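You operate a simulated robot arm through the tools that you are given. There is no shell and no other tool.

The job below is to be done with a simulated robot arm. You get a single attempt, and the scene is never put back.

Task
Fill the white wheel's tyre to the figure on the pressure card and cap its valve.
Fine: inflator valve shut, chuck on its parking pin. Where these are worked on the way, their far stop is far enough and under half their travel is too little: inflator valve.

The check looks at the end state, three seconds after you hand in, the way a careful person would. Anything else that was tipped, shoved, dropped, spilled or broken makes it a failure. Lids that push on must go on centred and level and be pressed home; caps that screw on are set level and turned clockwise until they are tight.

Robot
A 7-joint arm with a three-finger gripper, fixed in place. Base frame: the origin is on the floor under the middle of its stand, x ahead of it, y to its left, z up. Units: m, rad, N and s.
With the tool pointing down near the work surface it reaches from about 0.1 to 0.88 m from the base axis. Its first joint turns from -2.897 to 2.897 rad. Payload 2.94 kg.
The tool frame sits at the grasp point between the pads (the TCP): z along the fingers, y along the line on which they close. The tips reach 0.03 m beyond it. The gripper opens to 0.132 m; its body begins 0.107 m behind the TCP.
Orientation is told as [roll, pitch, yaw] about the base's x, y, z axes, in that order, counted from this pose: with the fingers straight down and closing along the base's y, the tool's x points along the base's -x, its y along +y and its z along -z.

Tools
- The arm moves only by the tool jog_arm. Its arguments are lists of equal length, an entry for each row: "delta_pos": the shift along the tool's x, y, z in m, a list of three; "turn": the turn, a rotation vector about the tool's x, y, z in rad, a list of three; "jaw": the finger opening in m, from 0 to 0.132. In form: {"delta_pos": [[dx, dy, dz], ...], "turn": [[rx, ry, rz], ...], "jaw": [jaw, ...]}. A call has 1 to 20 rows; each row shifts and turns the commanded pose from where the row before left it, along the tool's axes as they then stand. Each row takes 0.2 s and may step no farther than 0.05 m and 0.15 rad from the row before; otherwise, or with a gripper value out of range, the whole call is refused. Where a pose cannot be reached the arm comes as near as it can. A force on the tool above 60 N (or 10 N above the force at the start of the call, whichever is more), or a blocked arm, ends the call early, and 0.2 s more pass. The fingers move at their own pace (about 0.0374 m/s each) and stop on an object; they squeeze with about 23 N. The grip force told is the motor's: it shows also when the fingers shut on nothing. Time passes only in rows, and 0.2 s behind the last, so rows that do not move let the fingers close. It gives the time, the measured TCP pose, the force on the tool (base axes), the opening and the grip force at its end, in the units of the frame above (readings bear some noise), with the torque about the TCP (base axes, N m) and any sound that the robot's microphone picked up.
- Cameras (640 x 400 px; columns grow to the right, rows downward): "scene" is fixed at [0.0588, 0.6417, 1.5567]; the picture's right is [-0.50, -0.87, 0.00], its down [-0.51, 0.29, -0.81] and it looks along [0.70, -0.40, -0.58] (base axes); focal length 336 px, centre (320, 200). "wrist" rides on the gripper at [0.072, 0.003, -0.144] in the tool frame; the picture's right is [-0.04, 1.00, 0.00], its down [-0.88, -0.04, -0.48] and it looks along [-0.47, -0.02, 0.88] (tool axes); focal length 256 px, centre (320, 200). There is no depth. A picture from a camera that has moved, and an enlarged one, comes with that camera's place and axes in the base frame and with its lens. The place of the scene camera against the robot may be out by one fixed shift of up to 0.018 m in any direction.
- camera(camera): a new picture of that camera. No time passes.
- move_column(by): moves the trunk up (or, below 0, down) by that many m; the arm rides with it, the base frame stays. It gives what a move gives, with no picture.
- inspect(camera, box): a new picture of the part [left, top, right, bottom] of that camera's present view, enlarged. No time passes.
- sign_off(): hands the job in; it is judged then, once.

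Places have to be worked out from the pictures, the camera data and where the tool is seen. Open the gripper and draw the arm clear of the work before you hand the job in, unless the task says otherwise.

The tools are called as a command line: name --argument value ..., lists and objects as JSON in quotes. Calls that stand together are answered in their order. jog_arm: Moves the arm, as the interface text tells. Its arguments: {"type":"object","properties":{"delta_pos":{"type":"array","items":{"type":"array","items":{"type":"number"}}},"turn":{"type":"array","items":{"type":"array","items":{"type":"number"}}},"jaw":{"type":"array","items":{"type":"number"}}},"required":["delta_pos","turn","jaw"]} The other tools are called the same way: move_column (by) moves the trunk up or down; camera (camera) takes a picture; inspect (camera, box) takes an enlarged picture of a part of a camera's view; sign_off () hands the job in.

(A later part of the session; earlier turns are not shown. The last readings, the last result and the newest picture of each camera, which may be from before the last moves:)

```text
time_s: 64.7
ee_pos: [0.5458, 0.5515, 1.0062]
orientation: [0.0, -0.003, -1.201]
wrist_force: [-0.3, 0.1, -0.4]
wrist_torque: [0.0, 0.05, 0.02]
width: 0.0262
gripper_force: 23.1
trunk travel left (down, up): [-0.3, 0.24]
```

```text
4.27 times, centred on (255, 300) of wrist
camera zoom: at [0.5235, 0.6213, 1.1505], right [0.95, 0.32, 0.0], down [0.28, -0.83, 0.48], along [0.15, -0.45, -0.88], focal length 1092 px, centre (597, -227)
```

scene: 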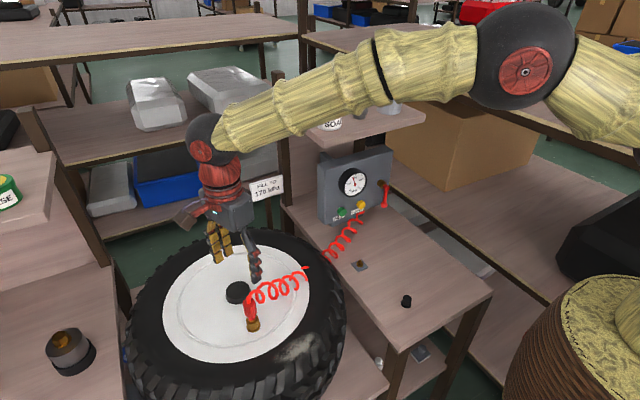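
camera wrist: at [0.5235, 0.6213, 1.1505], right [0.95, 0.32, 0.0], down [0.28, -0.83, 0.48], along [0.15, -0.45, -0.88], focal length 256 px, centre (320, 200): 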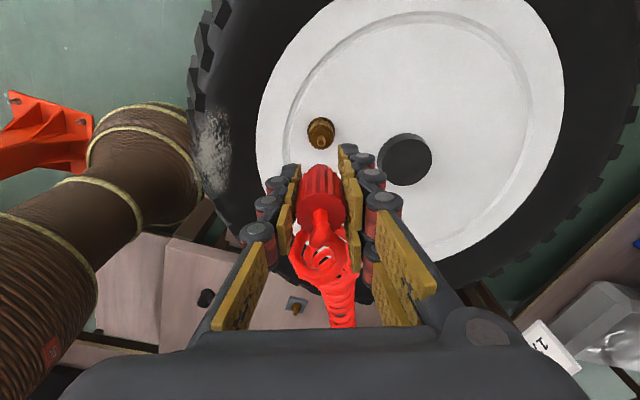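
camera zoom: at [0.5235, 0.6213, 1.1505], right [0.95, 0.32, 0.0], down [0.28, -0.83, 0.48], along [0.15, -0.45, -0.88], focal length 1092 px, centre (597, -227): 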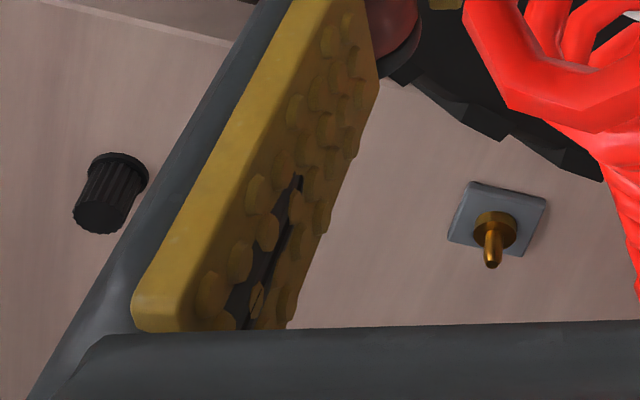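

Valve stem reference: appears at about (320, 142) px when its tip is 0.12 m below the TCP. I carry the chuck across to above the parking pin at safe height.

jog_arm --delta_pos '[[0, 0, -0.02], [-0.0463, -0.0086, 0], [-0.0463, -0.0086, 0], [-0.0463, -0.0086, 0], [-0.0463, -0.0086, 0], [-0.0463, -0.0086, 0], [-0.0463, -0.0086, 0], [-0.0463, -0.0086, 0], [-0.0463, -0.0086, 0], [0, 0, 0]]' --turn '[[0, 0, 0], [0, 0, 0], [0, 0, 0], [0, 0, 0], [0, 0, 0], [0, 0, 0], [0, 0, 0], [0, 0, 0], [0, 0, 0], [0, 0, 0]]' --jaw '[0, 0, 0, 0, 0, 0, 0, 0, 0, 0]'

camera --camera "wrist"

camera --camera "scene"

```text
time_s: 66.9
ee_pos: [0.6176, 0.1796, 1.0282]
orientation: [0.001, -0.001, -1.2]
wrist_force: [0.1, -0.6, -0.6]
wrist_torque: [0.02, -0.01, -0.02]
width: 0.0265
gripper_force: 23.2
trunk travel left (down, up): [-0.3, 0.24]
```

```text
taken
camera wrist: at [0.5952, 0.249, 1.1715], right [0.95, 0.32, 0.0], down [0.28, -0.83, 0.48], along [0.15, -0.45, -0.88], focal length 256 px, centre (320, 200)
```

wrist: 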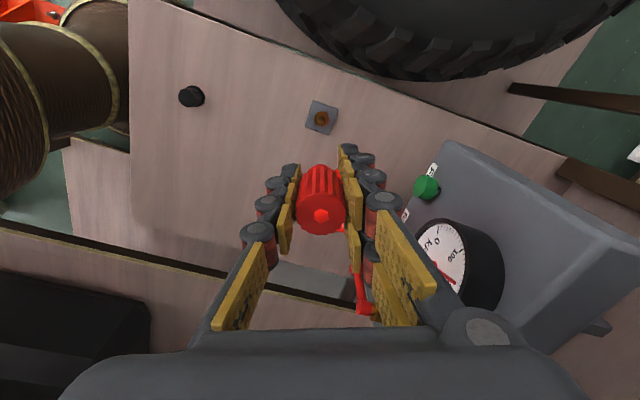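

```text
taken
```

scene: 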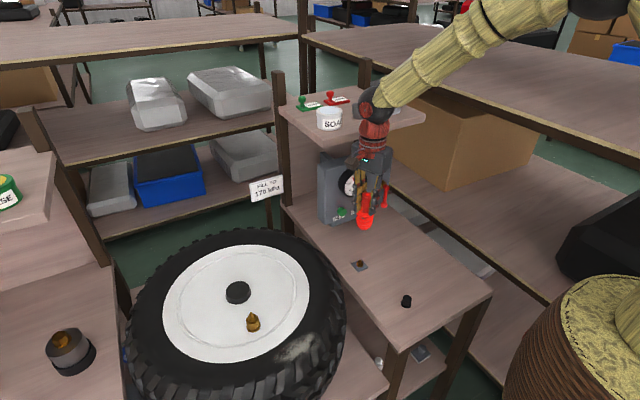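

The pin is visible just beyond the held chuck. I zoom on it for alignment.

inspect --camera "wrist" --box '[280, 92, 360, 142]'

```text
8.00 times, centred on (320, 117) of wrist
camera zoom: at [0.5952, 0.249, 1.1715], right [0.95, 0.32, 0.0], down [0.28, -0.83, 0.48], along [0.15, -0.45, -0.88], focal length 2048 px, centre (320, 864)
```

zoom: 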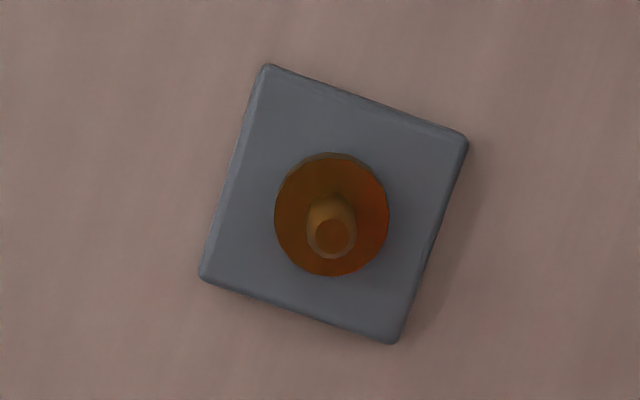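

The pin lies about 1–2 mm toward +tool-y from the chuck axis and is otherwise aligned. I correct that and descend to about 8 cm above the seat, then recheck.

jog_arm --delta_pos '[[0, 0.0013, 0.03], [0, 0, 0.03], [0, 0, 0.03], [0, 0, 0], [0, 0, 0]]' --turn '[[0, 0, 0], [0, 0, 0], [0, 0, 0], [0, 0, 0], [0, 0, 0]]' --jaw '[0, 0, 0, 0, 0]'

camera --camera "wrist"

inspect --camera "wrist" --box '[280, 110, 360, 160]'

inspect --camera "scene" --box '[310, 200, 410, 280]'

```text
time_s: 68.1
ee_pos: [0.6187, 0.1806, 0.9389]
orientation: [-0.001, -0.001, -1.201]
wrist_force: [-0.2, -0.3, -1.4]
wrist_torque: [0.02, -0.04, 0.0]
width: 0.0263
gripper_force: 23.4
trunk travel left (down, up): [-0.3, 0.24]
```

```text
taken
camera wrist: at [0.5967, 0.2495, 1.0835], right [0.95, 0.32, 0.0], down [0.28, -0.83, 0.48], along [0.15, -0.45, -0.88], focal length 256 px, centre (320, 200)
```

wrist: 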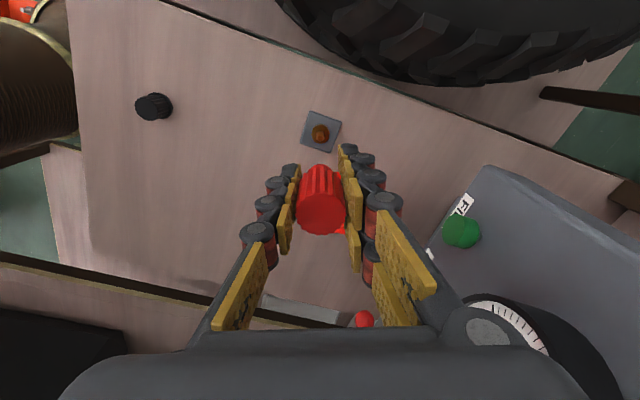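

```text
8.00 times, centred on (320, 135) of wrist
camera zoom: at [0.5967, 0.2495, 1.0835], right [0.95, 0.32, 0.0], down [0.28, -0.83, 0.48], along [0.15, -0.45, -0.88], focal length 2048 px, centre (320, 720)
```

zoom: 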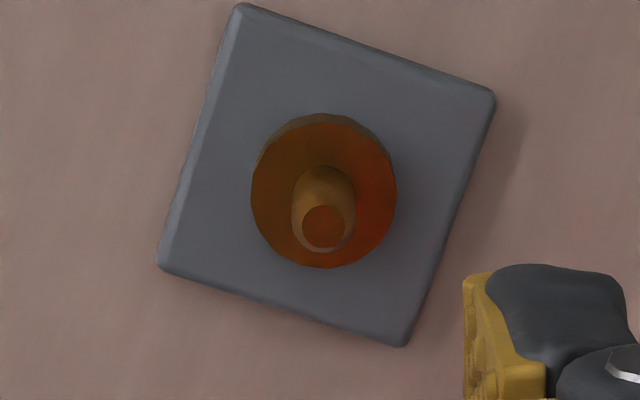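

```text
5.00 times, centred on (360, 240) of scene
camera zoom: at [0.0588, 0.6417, 1.5567], right [-0.5, -0.87, 0.0], down [-0.51, 0.29, -0.81], along [0.7, -0.4, -0.58], focal length 1678 px, centre (120, 0)
```

zoom: 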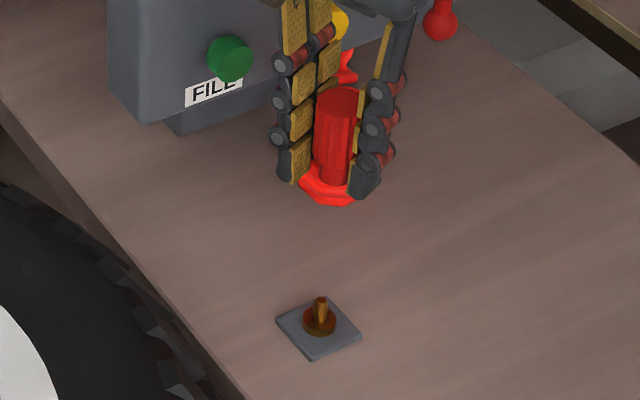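

The pin is now centred under the chuck (col 320.5, rows consistent with a flange at z=0.79 and tip at 0.81). I descend to just above the tip.

jog_arm --delta_pos '[[0, 0, 0.03], [0, 0, 0.025], [0, 0, 0.015], [0, 0, 0]]' --turn '[[0, 0, 0], [0, 0, 0], [0, 0, 0], [0, 0, 0]]' --jaw '[0, 0, 0, 0]'

camera --camera "wrist"

inspect --camera "scene" --box '[310, 210, 410, 290]'

```text
time_s: 69.1
ee_pos: [0.6202, 0.1817, 0.8688]
orientation: [0.0, -0.001, -1.201]
wrist_force: [0.5, 0.1, -1.4]
wrist_torque: [-0.01, 0.01, -0.03]
width: 0.0263
gripper_force: 23.0
trunk travel left (down, up): [-0.3, 0.24]
```

```text
taken
camera wrist: at [0.5968, 0.2505, 1.0137], right [0.95, 0.32, 0.0], down [0.28, -0.83, 0.48], along [0.15, -0.45, -0.88], focal length 256 px, centre (320, 200)
```

wrist: 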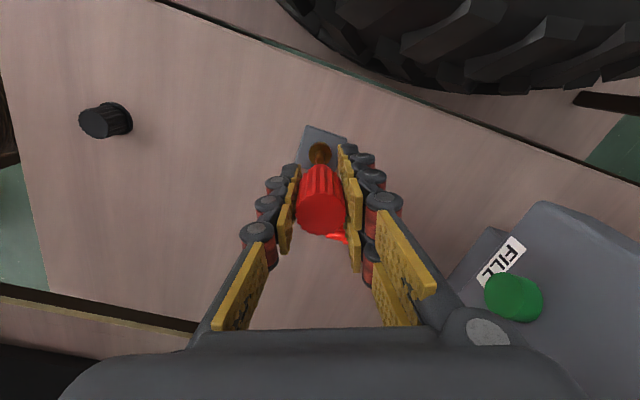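

```text
5.00 times, centred on (360, 250) of scene
camera zoom: at [0.0588, 0.6417, 1.5567], right [-0.5, -0.87, 0.0], down [-0.51, 0.29, -0.81], along [0.7, -0.4, -0.58], focal length 1678 px, centre (120, -50)
```

zoom: 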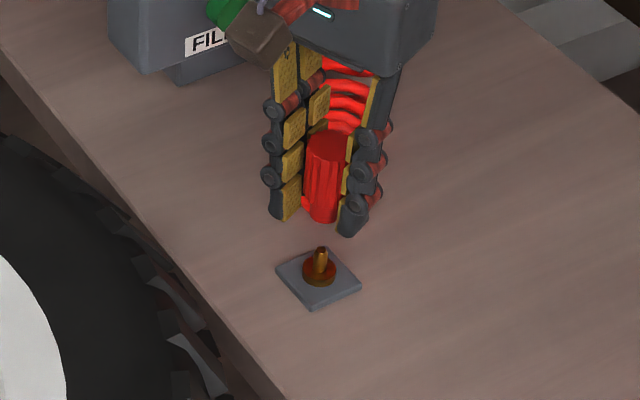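

Scene view also shows the chuck bottom straight above the pin tip. I lower in small steps, watching force.

jog_arm --delta_pos '[[0, 0, 0.005], [0, 0, 0.005], [0, 0, 0.005], [0, 0, 0.004], [0, 0, 0.004], [0, 0, 0.004]]' --turn '[[0, 0, 0], [0, 0, 0], [0, 0, 0], [0, 0, 0], [0, 0, 0], [0, 0, 0]]' --jaw '[0, 0, 0, 0, 0, 0]'

camera --camera "wrist"

inspect --camera "scene" --box '[310, 210, 410, 290]'

```text
time_s: 70.5
ee_pos: [0.6196, 0.1825, 0.8399]
orientation: [-0.001, -0.001, -1.201]
wrist_force: [0.0, -0.3, -1.2]
wrist_torque: [0.0, 0.0, 0.0]
width: 0.0264
gripper_force: 23.3
trunk travel left (down, up): [-0.3, 0.24]
```

```text
taken
camera wrist: at [0.5968, 0.2515, 0.9848], right [0.95, 0.32, 0.0], down [0.28, -0.83, 0.48], along [0.15, -0.45, -0.88], focal length 256 px, centre (320, 200)
```

wrist: 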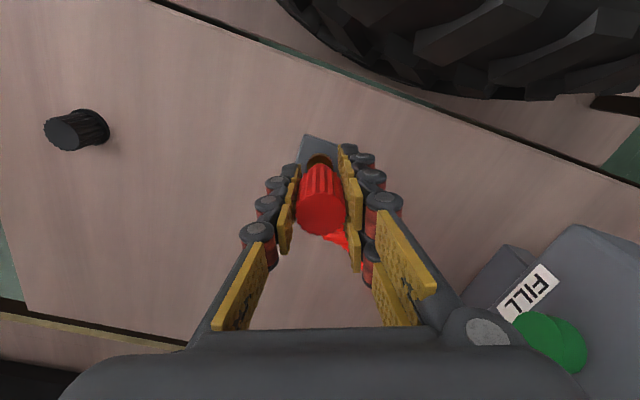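

```text
5.00 times, centred on (360, 250) of scene
camera zoom: at [0.0588, 0.6417, 1.5567], right [-0.5, -0.87, 0.0], down [-0.51, 0.29, -0.81], along [0.7, -0.4, -0.58], focal length 1678 px, centre (120, -50)
```

zoom: 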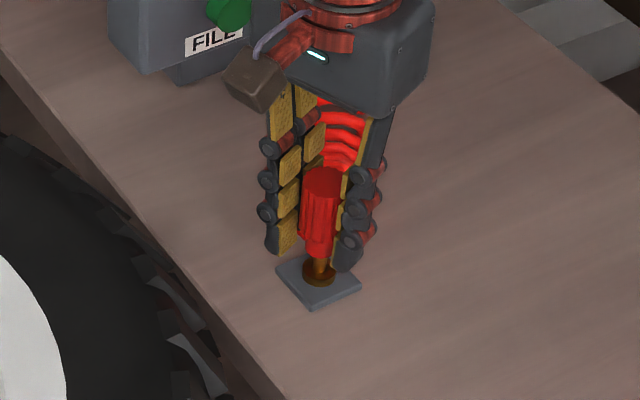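

No contact yet. I take closer looks at the chuck mouth and pin.

inspect --camera "scene" --box '[345, 240, 385, 275]'

inspect --camera "wrist" --box '[290, 130, 350, 170]'

```text
11.43 times, centred on (365, 258) of scene
camera zoom: at [0.0588, 0.6417, 1.5567], right [-0.5, -0.87, 0.0], down [-0.51, 0.29, -0.81], along [0.7, -0.4, -0.58], focal length 3837 px, centre (-194, -457)
```

zoom: 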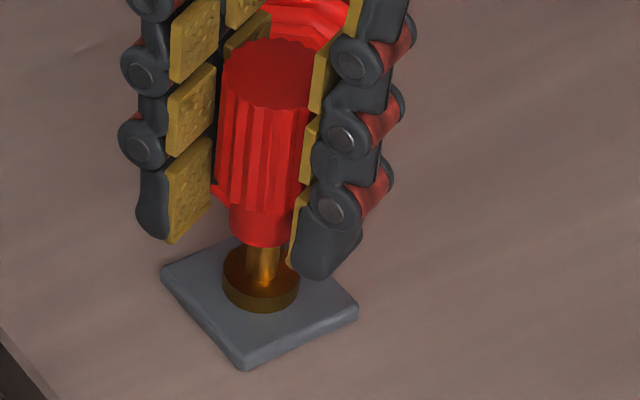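

```text
10.00 times, centred on (320, 150) of wrist
camera zoom: at [0.5968, 0.2515, 0.9848], right [0.95, 0.32, 0.0], down [0.28, -0.83, 0.48], along [0.15, -0.45, -0.88], focal length 2560 px, centre (320, 700)
```

zoom: 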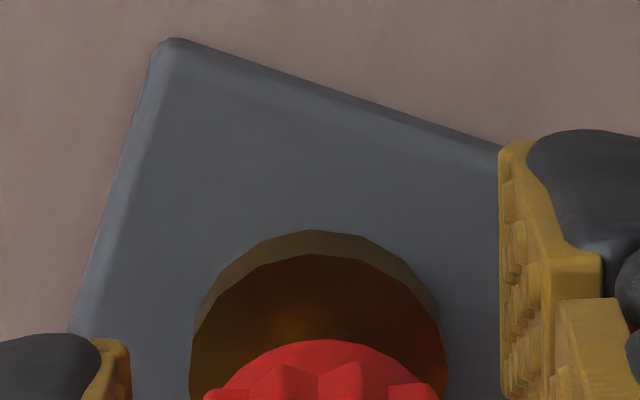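

The chuck neck is centred over the flange and the pin is entering. I continue down until it seats.

jog_arm --delta_pos '[[0, 0, 0.004], [0, 0, 0.004], [0, 0, 0.003], [0, 0, 0.003]]' --turn '[[0, 0, 0], [0, 0, 0], [0, 0, 0], [0, 0, 0]]' --jaw '[0, 0, 0, 0]'

inspect --camera "scene" --box '[345, 240, 385, 275]'

```text
time_s: 71.5
ee_pos: [0.6198, 0.1805, 0.8266]
orientation: [0.0, 0.0, -1.202]
wrist_force: [-0.3, -0.2, 0.3]
wrist_torque: [-0.01, 0.01, -0.02]
width: 0.0265
gripper_force: 23.1
trunk travel left (down, up): [-0.3, 0.24]
```

```text
11.43 times, centred on (365, 258) of scene
camera zoom: at [0.0588, 0.6417, 1.5567], right [-0.5, -0.87, 0.0], down [-0.51, 0.29, -0.81], along [0.7, -0.4, -0.58], focal length 3837 px, centre (-194, -457)
```

zoom: 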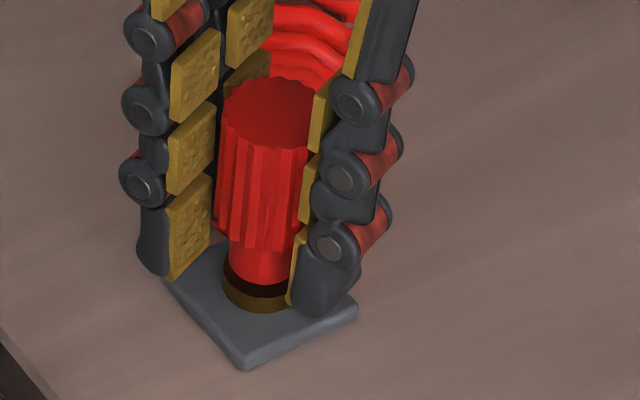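

Almost seated. I go down in 2 mm steps until force shows contact.

jog_arm --delta_pos '[[0, 0, 0.002], [0, 0, 0.002], [0, 0, 0.002]]' --turn '[[0, 0, 0], [0, 0, 0], [0, 0, 0]]' --jaw '[0, 0, 0]'

inspect --camera "scene" --box '[345, 240, 385, 275]'

```text
time_s: 72.3
ee_pos: [0.6191, 0.1817, 0.822]
orientation: [0.003, -0.001, -1.2]
wrist_force: [-3.0, -4.3, 15.2]
wrist_torque: [-0.2, 0.12, -0.03]
width: 0.0261
gripper_force: 22.6
trunk travel left (down, up): [-0.3, 0.24]
```

```text
11.43 times, centred on (365, 258) of scene
camera zoom: at [0.0588, 0.6417, 1.5567], right [-0.5, -0.87, 0.0], down [-0.51, 0.29, -0.81], along [0.7, -0.4, -0.58], focal length 3837 px, centre (-194, -457)
```

zoom: 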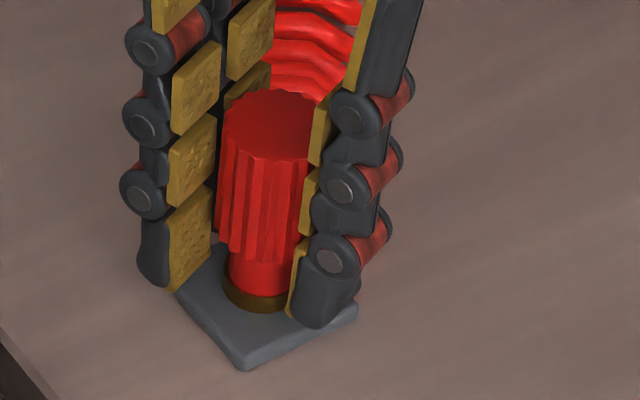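

15 N of upward force at TCP z=0.822: the neck is sitting on the flange. I press 2 mm more to confirm it is fully home.

jog_arm --delta_pos '[[0, 0, 0.002], [0, 0, 0]]' --turn '[[0, 0, 0], [0, 0, 0]]' --jaw '[0, 0]'

```text
time_s: 72.9
ee_pos: [0.6187, 0.1814, 0.8203]
orientation: [0.002, 0.0, -1.201]
wrist_force: [-1.0, -6.2, 21.4]
wrist_torque: [-0.21, -0.02, -0.05]
width: 0.0261
gripper_force: 22.6
trunk travel left (down, up): [-0.3, 0.24]
```

Seated (21 N, no further travel). I relieve the pressure, open the fingers and check that the chuck stays before lifting.

jog_arm --delta_pos '[[0, 0, -0.003], [0, 0, 0], [0, 0, 0], [0, 0, 0], [0, 0, 0]]' --turn '[[0, 0, 0], [0, 0, 0], [0, 0, 0], [0, 0, 0], [0, 0, 0]]' --jaw '[0.0, 0.03, 0.05, 0.065, 0.065]'

camera --camera "wrist"

inspect --camera "scene" --box '[335, 225, 395, 280]'

```text
time_s: 74.1
ee_pos: [0.6186, 0.1815, 0.8212]
orientation: [0.001, 0.0, -1.2]
wrist_force: [0.0, -0.4, 0.0]
wrist_torque: [0.03, 0.01, 0.02]
width: 0.0648
gripper_force: 0.0
trunk travel left (down, up): [-0.3, 0.24]
```

```text
taken
camera wrist: at [0.5952, 0.2506, 0.9656], right [0.95, 0.32, 0.0], down [0.28, -0.83, 0.48], along [0.15, -0.45, -0.88], focal length 256 px, centre (320, 200)
```

wrist: 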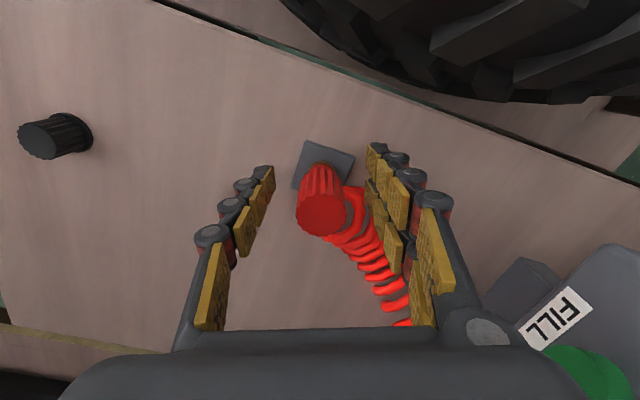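

```text
7.27 times, centred on (365, 252) of scene
camera zoom: at [0.0588, 0.6417, 1.5567], right [-0.5, -0.87, 0.0], down [-0.51, 0.29, -0.81], along [0.7, -0.4, -0.58], focal length 2442 px, centre (-7, -182)
```

zoom: 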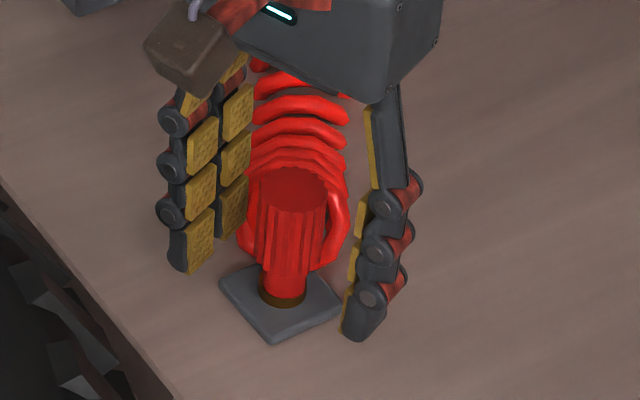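

The chuck stands upright on the pin. I lift the gripper straight up.

jog_arm --delta_pos '[[0, 0, -0.015], [0, 0, -0.025], [0, 0, -0.04], [0, 0, -0.045], [0, 0, -0.045], [0, 0, 0]]' --turn '[[0, 0, 0], [0, 0, 0], [0, 0, 0], [0, 0, 0], [0, 0, 0], [0, 0, 0]]' --jaw '[0.07, 0.07, 0.07, 0.07, 0.07, 0.07]'

camera --camera "wrist"

inspect --camera "scene" --box '[325, 215, 425, 315]'

```text
time_s: 75.5
ee_pos: [0.6205, 0.1813, 0.9915]
orientation: [-0.001, 0.001, -1.201]
wrist_force: [-0.1, 0.3, -0.1]
wrist_torque: [-0.02, 0.01, -0.02]
width: 0.0698
gripper_force: 0.0
trunk travel left (down, up): [-0.3, 0.24]
```

```text
taken
camera wrist: at [0.5984, 0.2494, 1.1359], right [0.95, 0.32, 0.0], down [0.28, -0.83, 0.48], along [0.15, -0.45, -0.88], focal length 256 px, centre (320, 200)
```

wrist: 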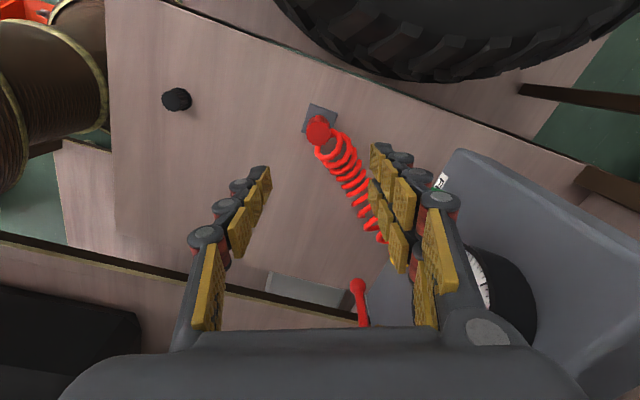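

```text
4.00 times, centred on (375, 265) of scene
camera zoom: at [0.0588, 0.6417, 1.5567], right [-0.5, -0.87, 0.0], down [-0.51, 0.29, -0.81], along [0.7, -0.4, -0.58], focal length 1343 px, centre (100, -60)
```

zoom: 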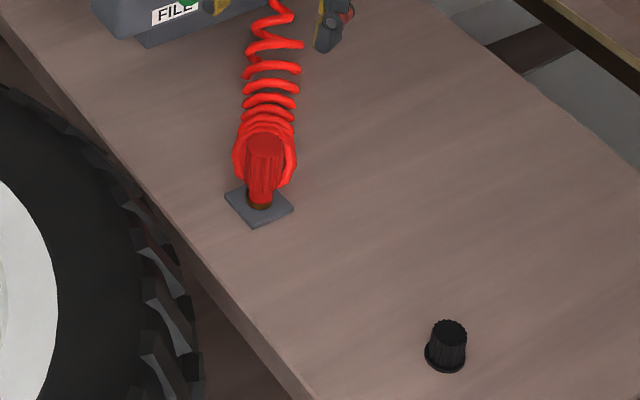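

The chuck is parked. Next the cap: the view puts it near (0.441, 0.150). I move above it.

jog_arm --delta_pos '[[0.0091, -0.0448, 0], [0.0091, -0.0448, 0], [0.0091, -0.0448, 0], [0.0091, -0.0448, 0], [0, 0, 0]]' --turn '[[0, 0, 0], [0, 0, 0], [0, 0, 0], [0, 0, 0], [0, 0, 0]]' --jaw '[0.07, 0.07, 0.07, 0.07, 0.07]'

camera --camera "wrist"

inspect --camera "wrist" --box '[280, 90, 360, 140]'

```text
time_s: 76.7
ee_pos: [0.4387, 0.1508, 0.9917]
orientation: [-0.001, -0.001, -1.2]
wrist_force: [0.3, 0.3, 0.7]
wrist_torque: [0.02, 0.0, 0.01]
width: 0.0697
gripper_force: 0.0
trunk travel left (down, up): [-0.3, 0.24]
```

```text
taken
camera wrist: at [0.4162, 0.2197, 1.136], right [0.95, 0.32, 0.0], down [0.28, -0.83, 0.48], along [0.15, -0.45, -0.88], focal length 256 px, centre (320, 200)
```

wrist: 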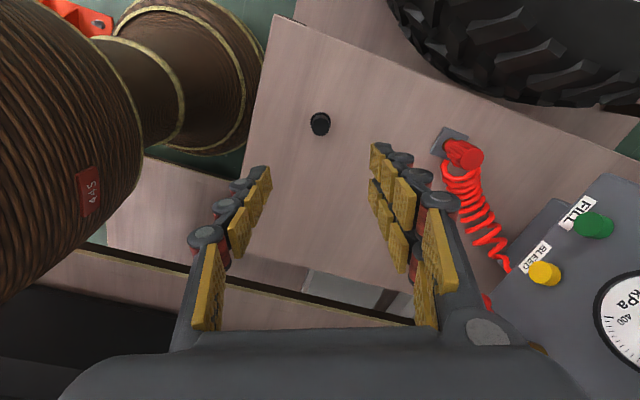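

```text
8.00 times, centred on (320, 115) of wrist
camera zoom: at [0.4162, 0.2197, 1.136], right [0.95, 0.32, 0.0], down [0.28, -0.83, 0.48], along [0.15, -0.45, -0.88], focal length 2048 px, centre (320, 880)
```

zoom: 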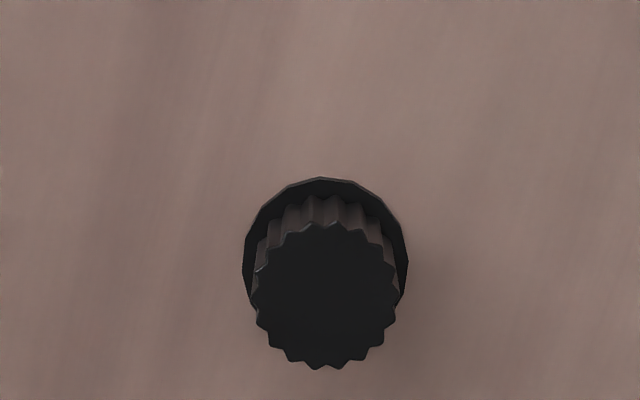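

The cap is centred in column (320.7) under the tool. I descend part-way and recheck for consistency along tool-x.

jog_arm --delta_pos '[[0, 0.0008, 0.04], [0, 0, 0.04], [0, 0, 0], [0, 0, 0]]' --turn '[[0, 0, 0], [0, 0, 0], [0, 0, 0], [0, 0, 0]]' --jaw '[0.07, 0.07, 0.07, 0.07]'

inspect --camera "wrist" --box '[280, 110, 360, 160]'

```text
time_s: 77.7
ee_pos: [0.439, 0.1502, 0.9102]
orientation: [0.001, 0.002, -1.201]
wrist_force: [0.2, -0.9, -0.4]
wrist_torque: [0.02, 0.0, -0.02]
width: 0.07
gripper_force: 0.0
trunk travel left (down, up): [-0.3, 0.24]
```

```text
8.00 times, centred on (320, 135) of wrist
camera zoom: at [0.4176, 0.2199, 1.0547], right [0.95, 0.32, 0.0], down [0.28, -0.83, 0.48], along [0.15, -0.45, -0.88], focal length 2048 px, centre (320, 720)
```

zoom: 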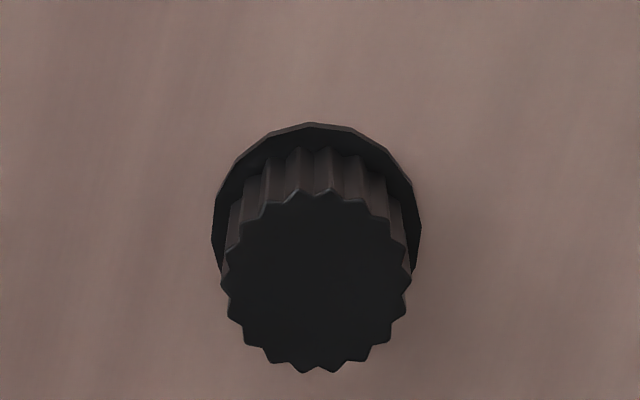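

Still centred. I go lower to z≈0.845 and recheck with the fingers around the cap.

jog_arm --delta_pos '[[0, 0, 0.035], [0, 0, 0.03], [0, 0, 0], [0, 0, 0]]' --turn '[[0, 0, 0], [0, 0, 0], [0, 0, 0], [0, 0, 0]]' --jaw '[0.06, 0.055, 0.055, 0.055]'

camera --camera "wrist"

inspect --camera "wrist" --box '[270, 130, 370, 193]'

inspect --camera "scene" --box '[370, 250, 450, 320]'

```text
time_s: 78.7
ee_pos: [0.4397, 0.1542, 0.8483]
orientation: [0.001, 0.001, -1.202]
wrist_force: [0.4, 0.7, -1.2]
wrist_torque: [-0.01, 0.0, 0.02]
width: 0.055
gripper_force: 0.1
trunk travel left (down, up): [-0.3, 0.24]
```

```text
taken
camera wrist: at [0.4174, 0.2222, 0.9914], right [0.95, 0.32, 0.0], down [0.28, -0.83, 0.48], along [0.15, -0.45, -0.88], focal length 256 px, centre (320, 200)
```

wrist: 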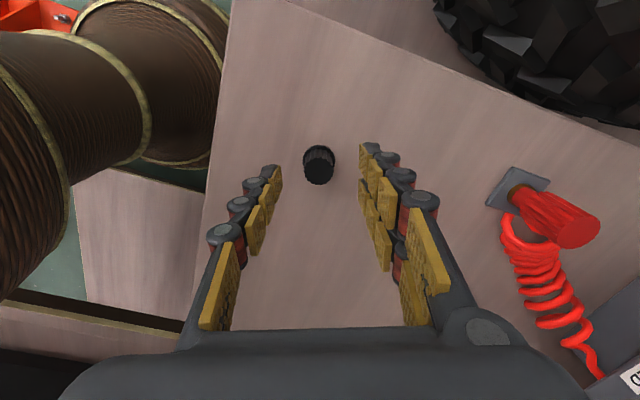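

```text
6.35 times, centred on (320, 162) of wrist
camera zoom: at [0.4174, 0.2222, 0.9914], right [0.95, 0.32, 0.0], down [0.28, -0.83, 0.48], along [0.15, -0.45, -0.88], focal length 1625 px, centre (320, 444)
```

zoom: 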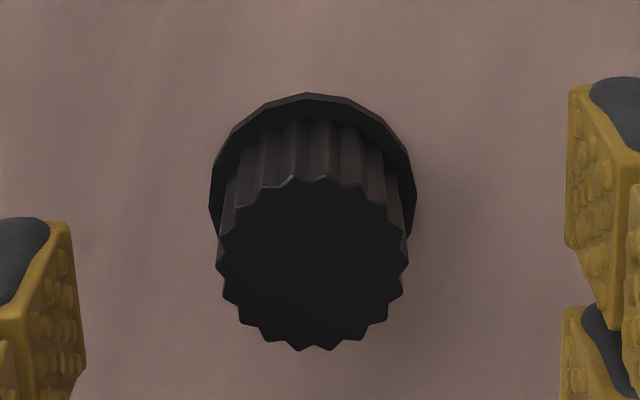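

```text
5.71 times, centred on (410, 285) of scene
camera zoom: at [0.0588, 0.6417, 1.5567], right [-0.5, -0.87, 0.0], down [-0.51, 0.29, -0.81], along [0.7, -0.4, -0.58], focal length 1918 px, centre (-194, -286)
```

zoom: 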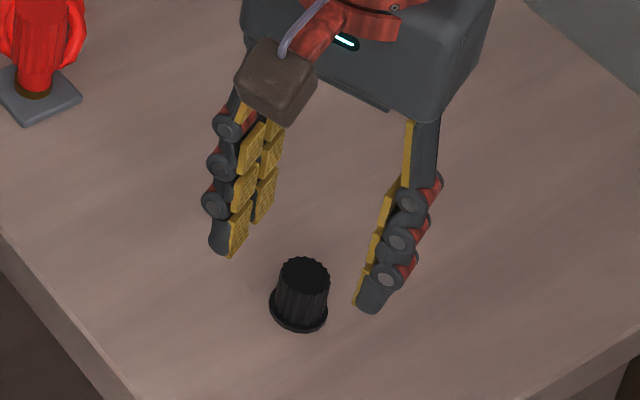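

Combining the views the cap axis is ≈(0.440, 0.153), top z≈0.81. I correct 1–2 mm, descend so the tips stay just above the table, and close on the cap.

jog_arm --delta_pos '[[-0.002, -0.001, 0.015], [0, 0, 0.013], [0, 0, 0.005], [0, 0, 0]]' --turn '[[0, 0, 0], [0, 0, 0], [0, 0, 0], [0, 0, 0]]' --jaw '[0.055, 0.055, 0.055, 0.055]'

inspect --camera "wrist" --box '[260, 140, 380, 215]'

inspect --camera "scene" --box '[370, 250, 450, 320]'

```text
time_s: 79.7
ee_pos: [0.4394, 0.1495, 0.8153]
orientation: [0.0, 0.001, -1.2]
wrist_force: [0.0, 0.3, -0.4]
wrist_torque: [-0.01, -0.01, 0.02]
width: 0.055
gripper_force: 0.0
trunk travel left (down, up): [-0.3, 0.24]
```

```text
5.33 times, centred on (320, 178) of wrist
camera zoom: at [0.4167, 0.2186, 0.9579], right [0.95, 0.32, 0.0], down [0.28, -0.83, 0.48], along [0.15, -0.45, -0.88], focal length 1365 px, centre (320, 320)
```

zoom: 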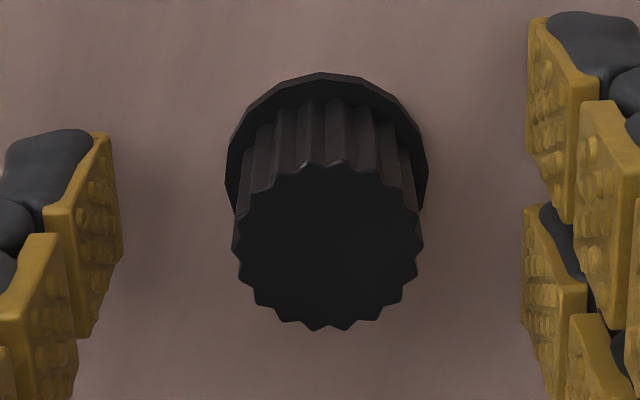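

```text
5.71 times, centred on (410, 285) of scene
camera zoom: at [0.0588, 0.6417, 1.5567], right [-0.5, -0.87, 0.0], down [-0.51, 0.29, -0.81], along [0.7, -0.4, -0.58], focal length 1918 px, centre (-194, -286)
```

zoom: 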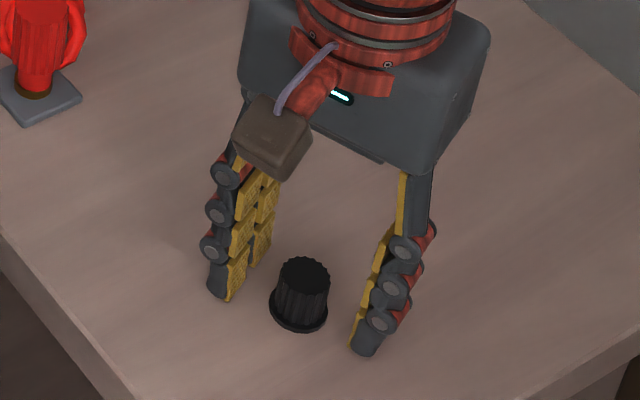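

I take another settled reading before closing, since the last two readings differ by a few mm.

jog_arm --delta_pos '[[0, 0, 0], [0, 0, 0]]' --turn '[[0, 0, 0], [0, 0, 0]]' --jaw '[0.05, 0.045]'

inspect --camera "wrist" --box '[260, 140, 380, 215]'

```text
time_s: 80.3
ee_pos: [0.4386, 0.1491, 0.8141]
orientation: [-0.001, 0.001, -1.202]
wrist_force: [0.3, 1.0, -0.4]
wrist_torque: [-0.01, 0.03, -0.01]
width: 0.0449
gripper_force: 0.0
trunk travel left (down, up): [-0.3, 0.24]
```

```text
5.33 times, centred on (320, 178) of wrist
camera zoom: at [0.4167, 0.2186, 0.958], right [0.95, 0.32, 0.0], down [0.28, -0.83, 0.48], along [0.15, -0.45, -0.88], focal length 1365 px, centre (320, 320)
```

zoom: 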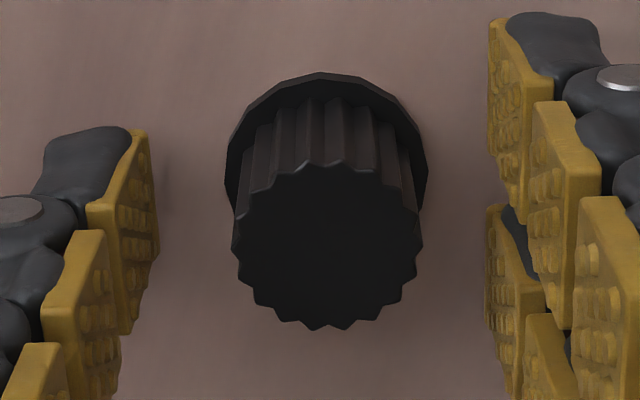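

The camera-based fix says the cap is 2 mm toward +tool-x. I correct and close the fingers on it.

jog_arm --delta_pos '[[0.002, 0.0004, 0], [0, 0, 0], [0, 0, 0], [0, 0, 0], [0, 0, 0], [0, 0, 0]]' --turn '[[0, 0, 0], [0, 0, 0], [0, 0, 0], [0, 0, 0], [0, 0, 0], [0, 0, 0]]' --jaw '[0.045, 0.035, 0.02, 0.01, 0.0, 0.0]'

camera --camera "wrist"

inspect --camera "wrist" --box '[260, 140, 380, 215]'

inspect --camera "scene" --box '[370, 250, 450, 320]'

```text
time_s: 81.7
ee_pos: [0.4384, 0.1515, 0.813]
orientation: [-0.001, 0.0, -1.201]
wrist_force: [0.5, 0.9, -0.2]
wrist_torque: [0.0, -0.01, -0.01]
width: 0.0217
gripper_force: 23.1
trunk travel left (down, up): [-0.3, 0.24]
```

```text
taken
camera wrist: at [0.4156, 0.2202, 0.9577], right [0.95, 0.32, 0.0], down [0.28, -0.83, 0.48], along [0.15, -0.45, -0.88], focal length 256 px, centre (320, 200)
```

wrist: 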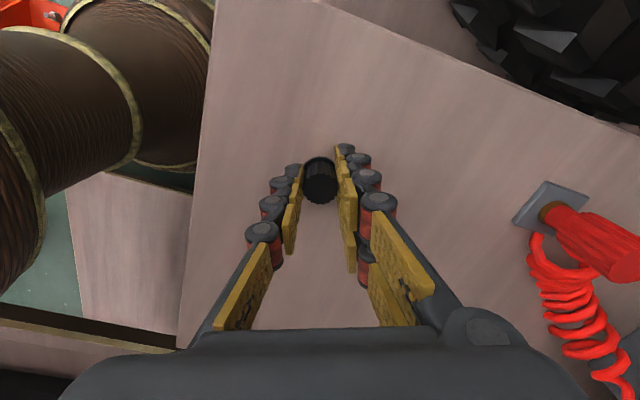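

```text
5.33 times, centred on (320, 178) of wrist
camera zoom: at [0.4156, 0.2202, 0.9577], right [0.95, 0.32, 0.0], down [0.28, -0.83, 0.48], along [0.15, -0.45, -0.88], focal length 1365 px, centre (320, 320)
```

zoom: 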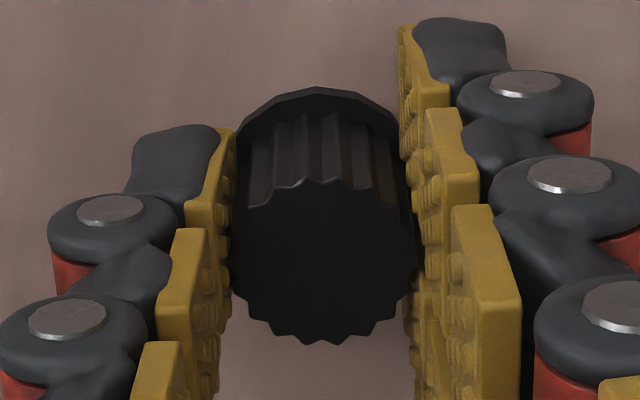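

```text
5.71 times, centred on (410, 285) of scene
camera zoom: at [0.0588, 0.6417, 1.5567], right [-0.5, -0.87, 0.0], down [-0.51, 0.29, -0.81], along [0.7, -0.4, -0.58], focal length 1918 px, centre (-194, -286)
```

zoom: 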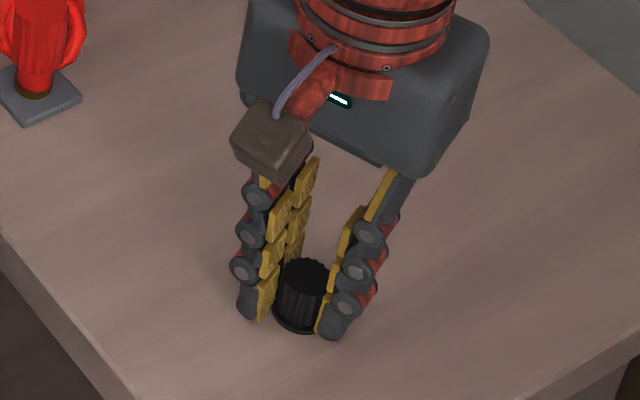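

Cap gripped firmly (21.7 mm). I lift it and carry it to above the valve.

jog_arm --delta_pos '[[0, 0, -0.02], [0, 0, -0.045], [0, 0, -0.045], [0, 0, -0.045], [0, 0, -0.045], [0.037, 0.0275, 0], [0.037, 0.0275, 0], [0.037, 0.0275, 0], [0.037, 0.0275, 0], [0.037, 0.0275, 0], [0.037, 0.0275, 0], [0.037, 0.0275, 0], [0.037, 0.0275, 0], [0.037, 0.0275, 0], [0, 0, 0]]' --turn '[[0, 0, 0], [0, 0, 0], [0, 0, 0], [0, 0, 0], [0, 0, 0], [0, 0, 0], [0, 0, 0], [0, 0, 0], [0, 0, 0], [0, 0, 0], [0, 0, 0], [0, 0, 0], [0, 0, 0], [0, 0, 0], [0, 0, 0]]' --jaw '[0, 0, 0, 0, 0, 0, 0, 0, 0, 0, 0, 0, 0, 0, 0]'

camera --camera "wrist"

camera --camera "scene"

```text
time_s: 84.9
ee_pos: [0.552, 0.5507, 1.0134]
orientation: [0.002, -0.001, -1.201]
wrist_force: [-0.1, -0.3, -1.2]
wrist_torque: [-0.06, 0.01, -0.01]
width: 0.0216
gripper_force: 23.0
trunk travel left (down, up): [-0.3, 0.24]
```

```text
taken
camera wrist: at [0.5305, 0.62, 1.1587], right [0.95, 0.32, 0.0], down [0.28, -0.83, 0.48], along [0.15, -0.45, -0.88], focal length 256 px, centre (320, 200)
```

wrist: 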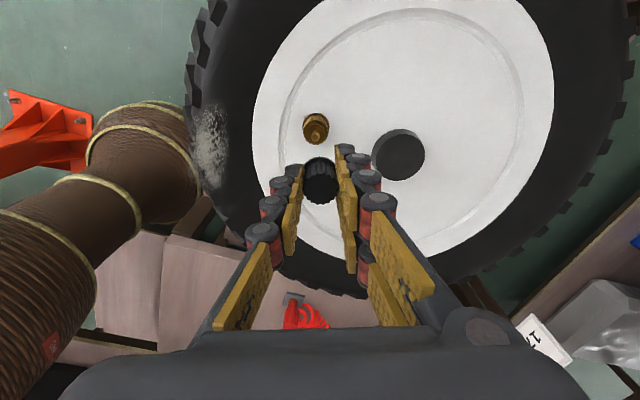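

```text
taken
```

scene: 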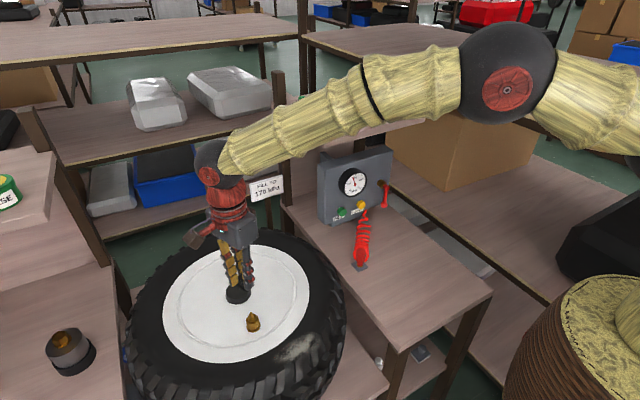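

Above the valve. Before placing, I wind the wrist counter-clockwise to have as much clockwise travel as possible for screwing.

jog_arm --delta_pos '[[0, 0, 0], [0, 0, 0], [0, 0, 0], [0, 0, 0], [0, 0, 0], [0, 0, 0], [0, 0, 0], [0, 0, 0], [0, 0, 0], [0, 0, 0], [0, 0, 0], [0, 0, 0], [0, 0, 0], [0, 0, 0], [0, 0, 0], [0, 0, 0]]' --turn '[[0, 0, -0.15], [0, 0, -0.15], [0, 0, -0.15], [0, 0, -0.15], [0, 0, -0.15], [0, 0, -0.15], [0, 0, -0.15], [0, 0, -0.15], [0, 0, -0.15], [0, 0, -0.15], [0, 0, -0.15], [0, 0, -0.15], [0, 0, -0.15], [0, 0, -0.15], [0, 0, -0.15], [0, 0, -0.15]]' --jaw '[0, 0, 0, 0, 0, 0, 0, 0, 0, 0, 0, 0, 0, 0, 0, 0]'

camera --camera "wrist"

```text
time_s: 88.3
ee_pos: [0.5492, 0.5515, 1.0134]
orientation: [0.0, 0.001, 1.2]
wrist_force: [0.6, -1.1, 0.5]
wrist_torque: [0.01, -0.01, 0.03]
width: 0.0217
gripper_force: 23.7
trunk travel left (down, up): [-0.3, 0.24]
```

```text
taken
camera wrist: at [0.5202, 0.4857, 1.1571], right [-0.92, 0.4, 0.0], down [0.35, 0.81, 0.48], along [0.19, 0.44, -0.88], focal length 256 px, centre (320, 200)
```

wrist: 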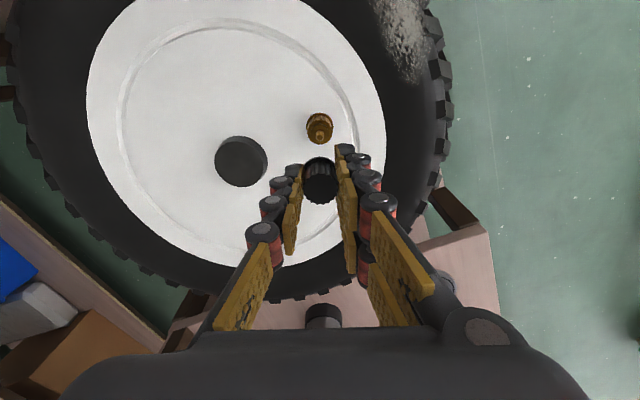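

Yaw +1.2 is fine. I wind further.

jog_arm --delta_pos '[[0, 0, 0], [0, 0, 0], [0, 0, 0], [0, 0, 0], [0, 0, 0], [0, 0, 0], [0, 0, 0], [0, 0, 0]]' --turn '[[0, 0, -0.15], [0, 0, -0.15], [0, 0, -0.15], [0, 0, -0.15], [0, 0, -0.15], [0, 0, -0.15], [0, 0, -0.15], [0, 0, -0.15]]' --jaw '[0, 0, 0, 0, 0, 0, 0, 0]'

camera --camera "wrist"

```text
time_s: 90.1
ee_pos: [0.5485, 0.5524, 1.0126]
orientation: [0.0, -0.001, 2.403]
wrist_force: [-0.4, 0.5, -0.8]
wrist_torque: [-0.03, 0.03, 0.02]
width: 0.0218
gripper_force: 22.9
trunk travel left (down, up): [-0.3, 0.24]
```

```text
taken
camera wrist: at [0.6, 0.5013, 1.1575], right [-0.71, -0.71, 0.0], down [-0.62, 0.62, 0.48], along [-0.34, 0.34, -0.88], focal length 256 px, centre (320, 200)
```

wrist: 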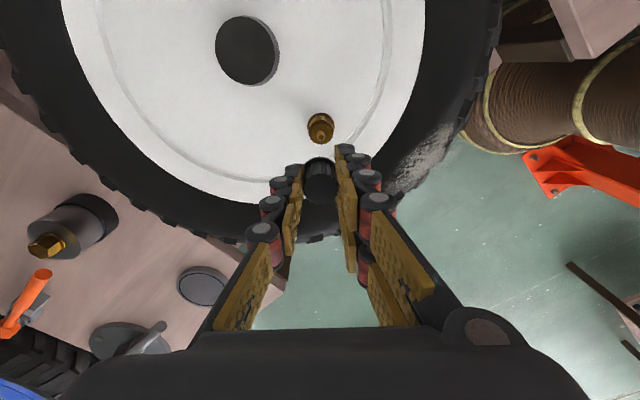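

Still reachable at yaw 2.4. I try another 0.6 rad.

jog_arm --delta_pos '[[0, 0, 0], [0, 0, 0], [0, 0, 0], [0, 0, 0]]' --turn '[[0, 0, -0.15], [0, 0, -0.15], [0, 0, -0.15], [0, 0, -0.15]]' --jaw '[0, 0, 0, 0]'

camera --camera "wrist"

inspect --camera "wrist" --box '[280, 105, 360, 155]'

inspect --camera "wrist" --box '[280, 145, 360, 210]'

```text
time_s: 91.1
ee_pos: [0.5477, 0.5502, 1.0139]
orientation: [-0.001, 0.0, 3.001]
wrist_force: [0.0, 0.1, -0.1]
wrist_torque: [0.0, 0.04, -0.02]
width: 0.0218
gripper_force: 22.9
trunk travel left (down, up): [-0.3, 0.24]
```

```text
taken
camera wrist: at [0.6197, 0.5382, 1.1568], right [-0.18, -0.98, 0.0], down [-0.86, 0.16, 0.48], along [-0.47, 0.09, -0.88], focal length 256 px, centre (320, 200)
```

wrist: 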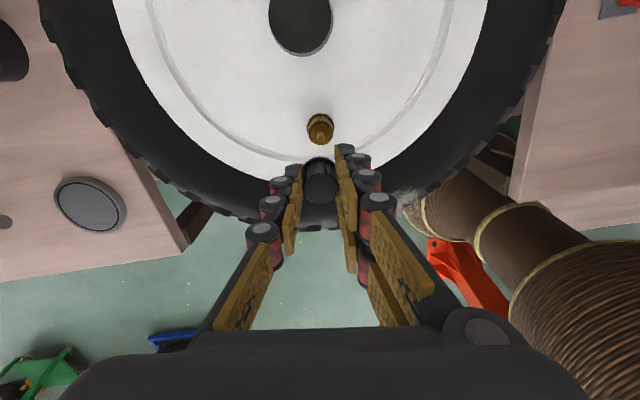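

```text
8.00 times, centred on (320, 130) of wrist
camera zoom: at [0.6197, 0.5382, 1.1568], right [-0.18, -0.98, 0.0], down [-0.86, 0.16, 0.48], along [-0.47, 0.09, -0.88], focal length 2048 px, centre (320, 760)
```

zoom: 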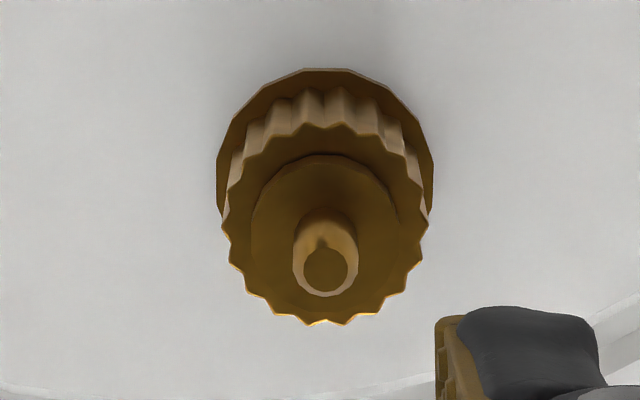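

```text
6.15 times, centred on (320, 178) of wrist
camera zoom: at [0.6197, 0.5382, 1.1568], right [-0.18, -0.98, 0.0], down [-0.86, 0.16, 0.48], along [-0.47, 0.09, -0.88], focal length 1575 px, centre (320, 338)
```

zoom: 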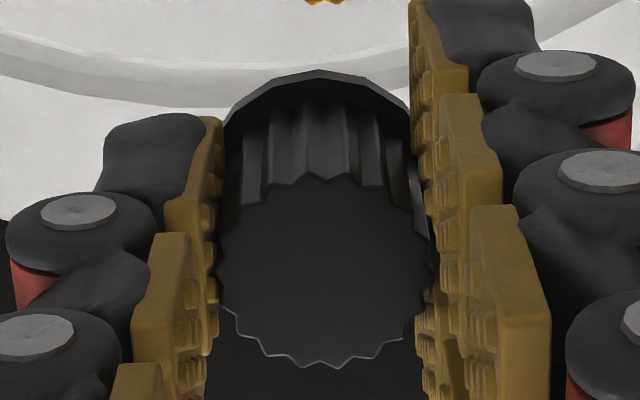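

Yaw 3.0 is reachable. Triangulating the stem tip from two headings gives (0.549, 0.5505, 0.884), the TCP is within 1 mm of that and the cap is concentric in the grip. I descend to just above the stem.

jog_arm --delta_pos '[[0.0005, 0.0007, 0.03], [0, 0, 0.03], [0, 0, 0.02], [0, 0, 0.006], [0, 0, 0]]' --turn '[[0, 0, 0], [0, 0, 0], [0, 0, 0], [0, 0, 0], [0, 0, 0]]' --jaw '[0, 0, 0, 0, 0]'

camera --camera "wrist"

inspect --camera "scene" --box '[220, 285, 290, 340]'

inspect --camera "wrist" --box '[280, 135, 360, 185]'

```text
time_s: 92.3
ee_pos: [0.5487, 0.5512, 0.9272]
orientation: [0.001, 0.0, 2.999]
wrist_force: [0.3, 0.2, -0.7]
wrist_torque: [0.0, -0.03, 0.0]
width: 0.0219
gripper_force: 22.8
trunk travel left (down, up): [-0.3, 0.24]
```

```text
taken
camera wrist: at [0.6204, 0.5377, 1.0714], right [-0.19, -0.98, 0.0], down [-0.86, 0.16, 0.48], along [-0.47, 0.09, -0.88], focal length 256 px, centre (320, 200)
```

wrist: 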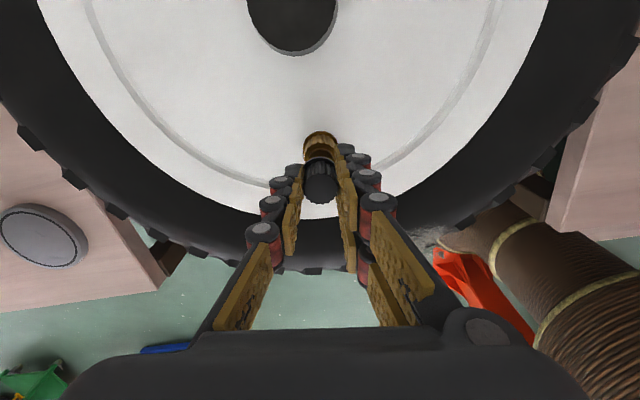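

```text
7.27 times, centred on (255, 312) of scene
camera zoom: at [0.0588, 0.6417, 1.5567], right [-0.5, -0.87, 0.0], down [-0.51, 0.29, -0.81], along [0.7, -0.4, -0.58], focal length 2442 px, centre (793, -618)
```

zoom: 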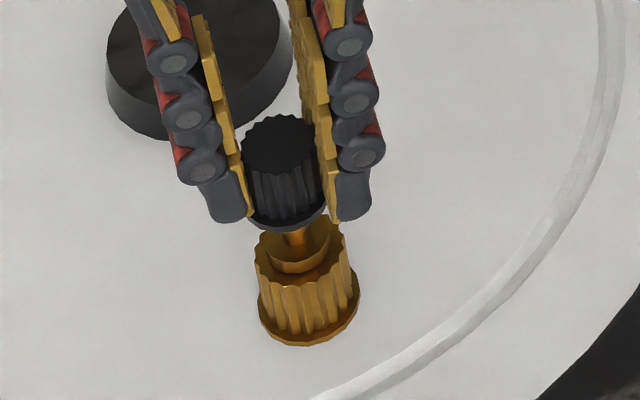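

```text
8.00 times, centred on (320, 160) of wrist
camera zoom: at [0.6204, 0.5377, 1.0714], right [-0.19, -0.98, 0.0], down [-0.86, 0.16, 0.48], along [-0.47, 0.09, -0.88], focal length 2048 px, centre (320, 520)
```

zoom: 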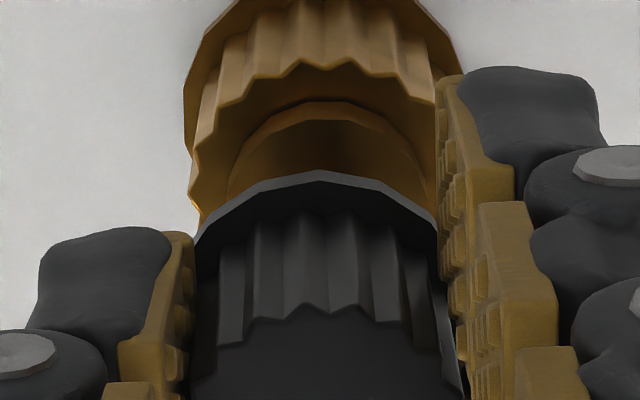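

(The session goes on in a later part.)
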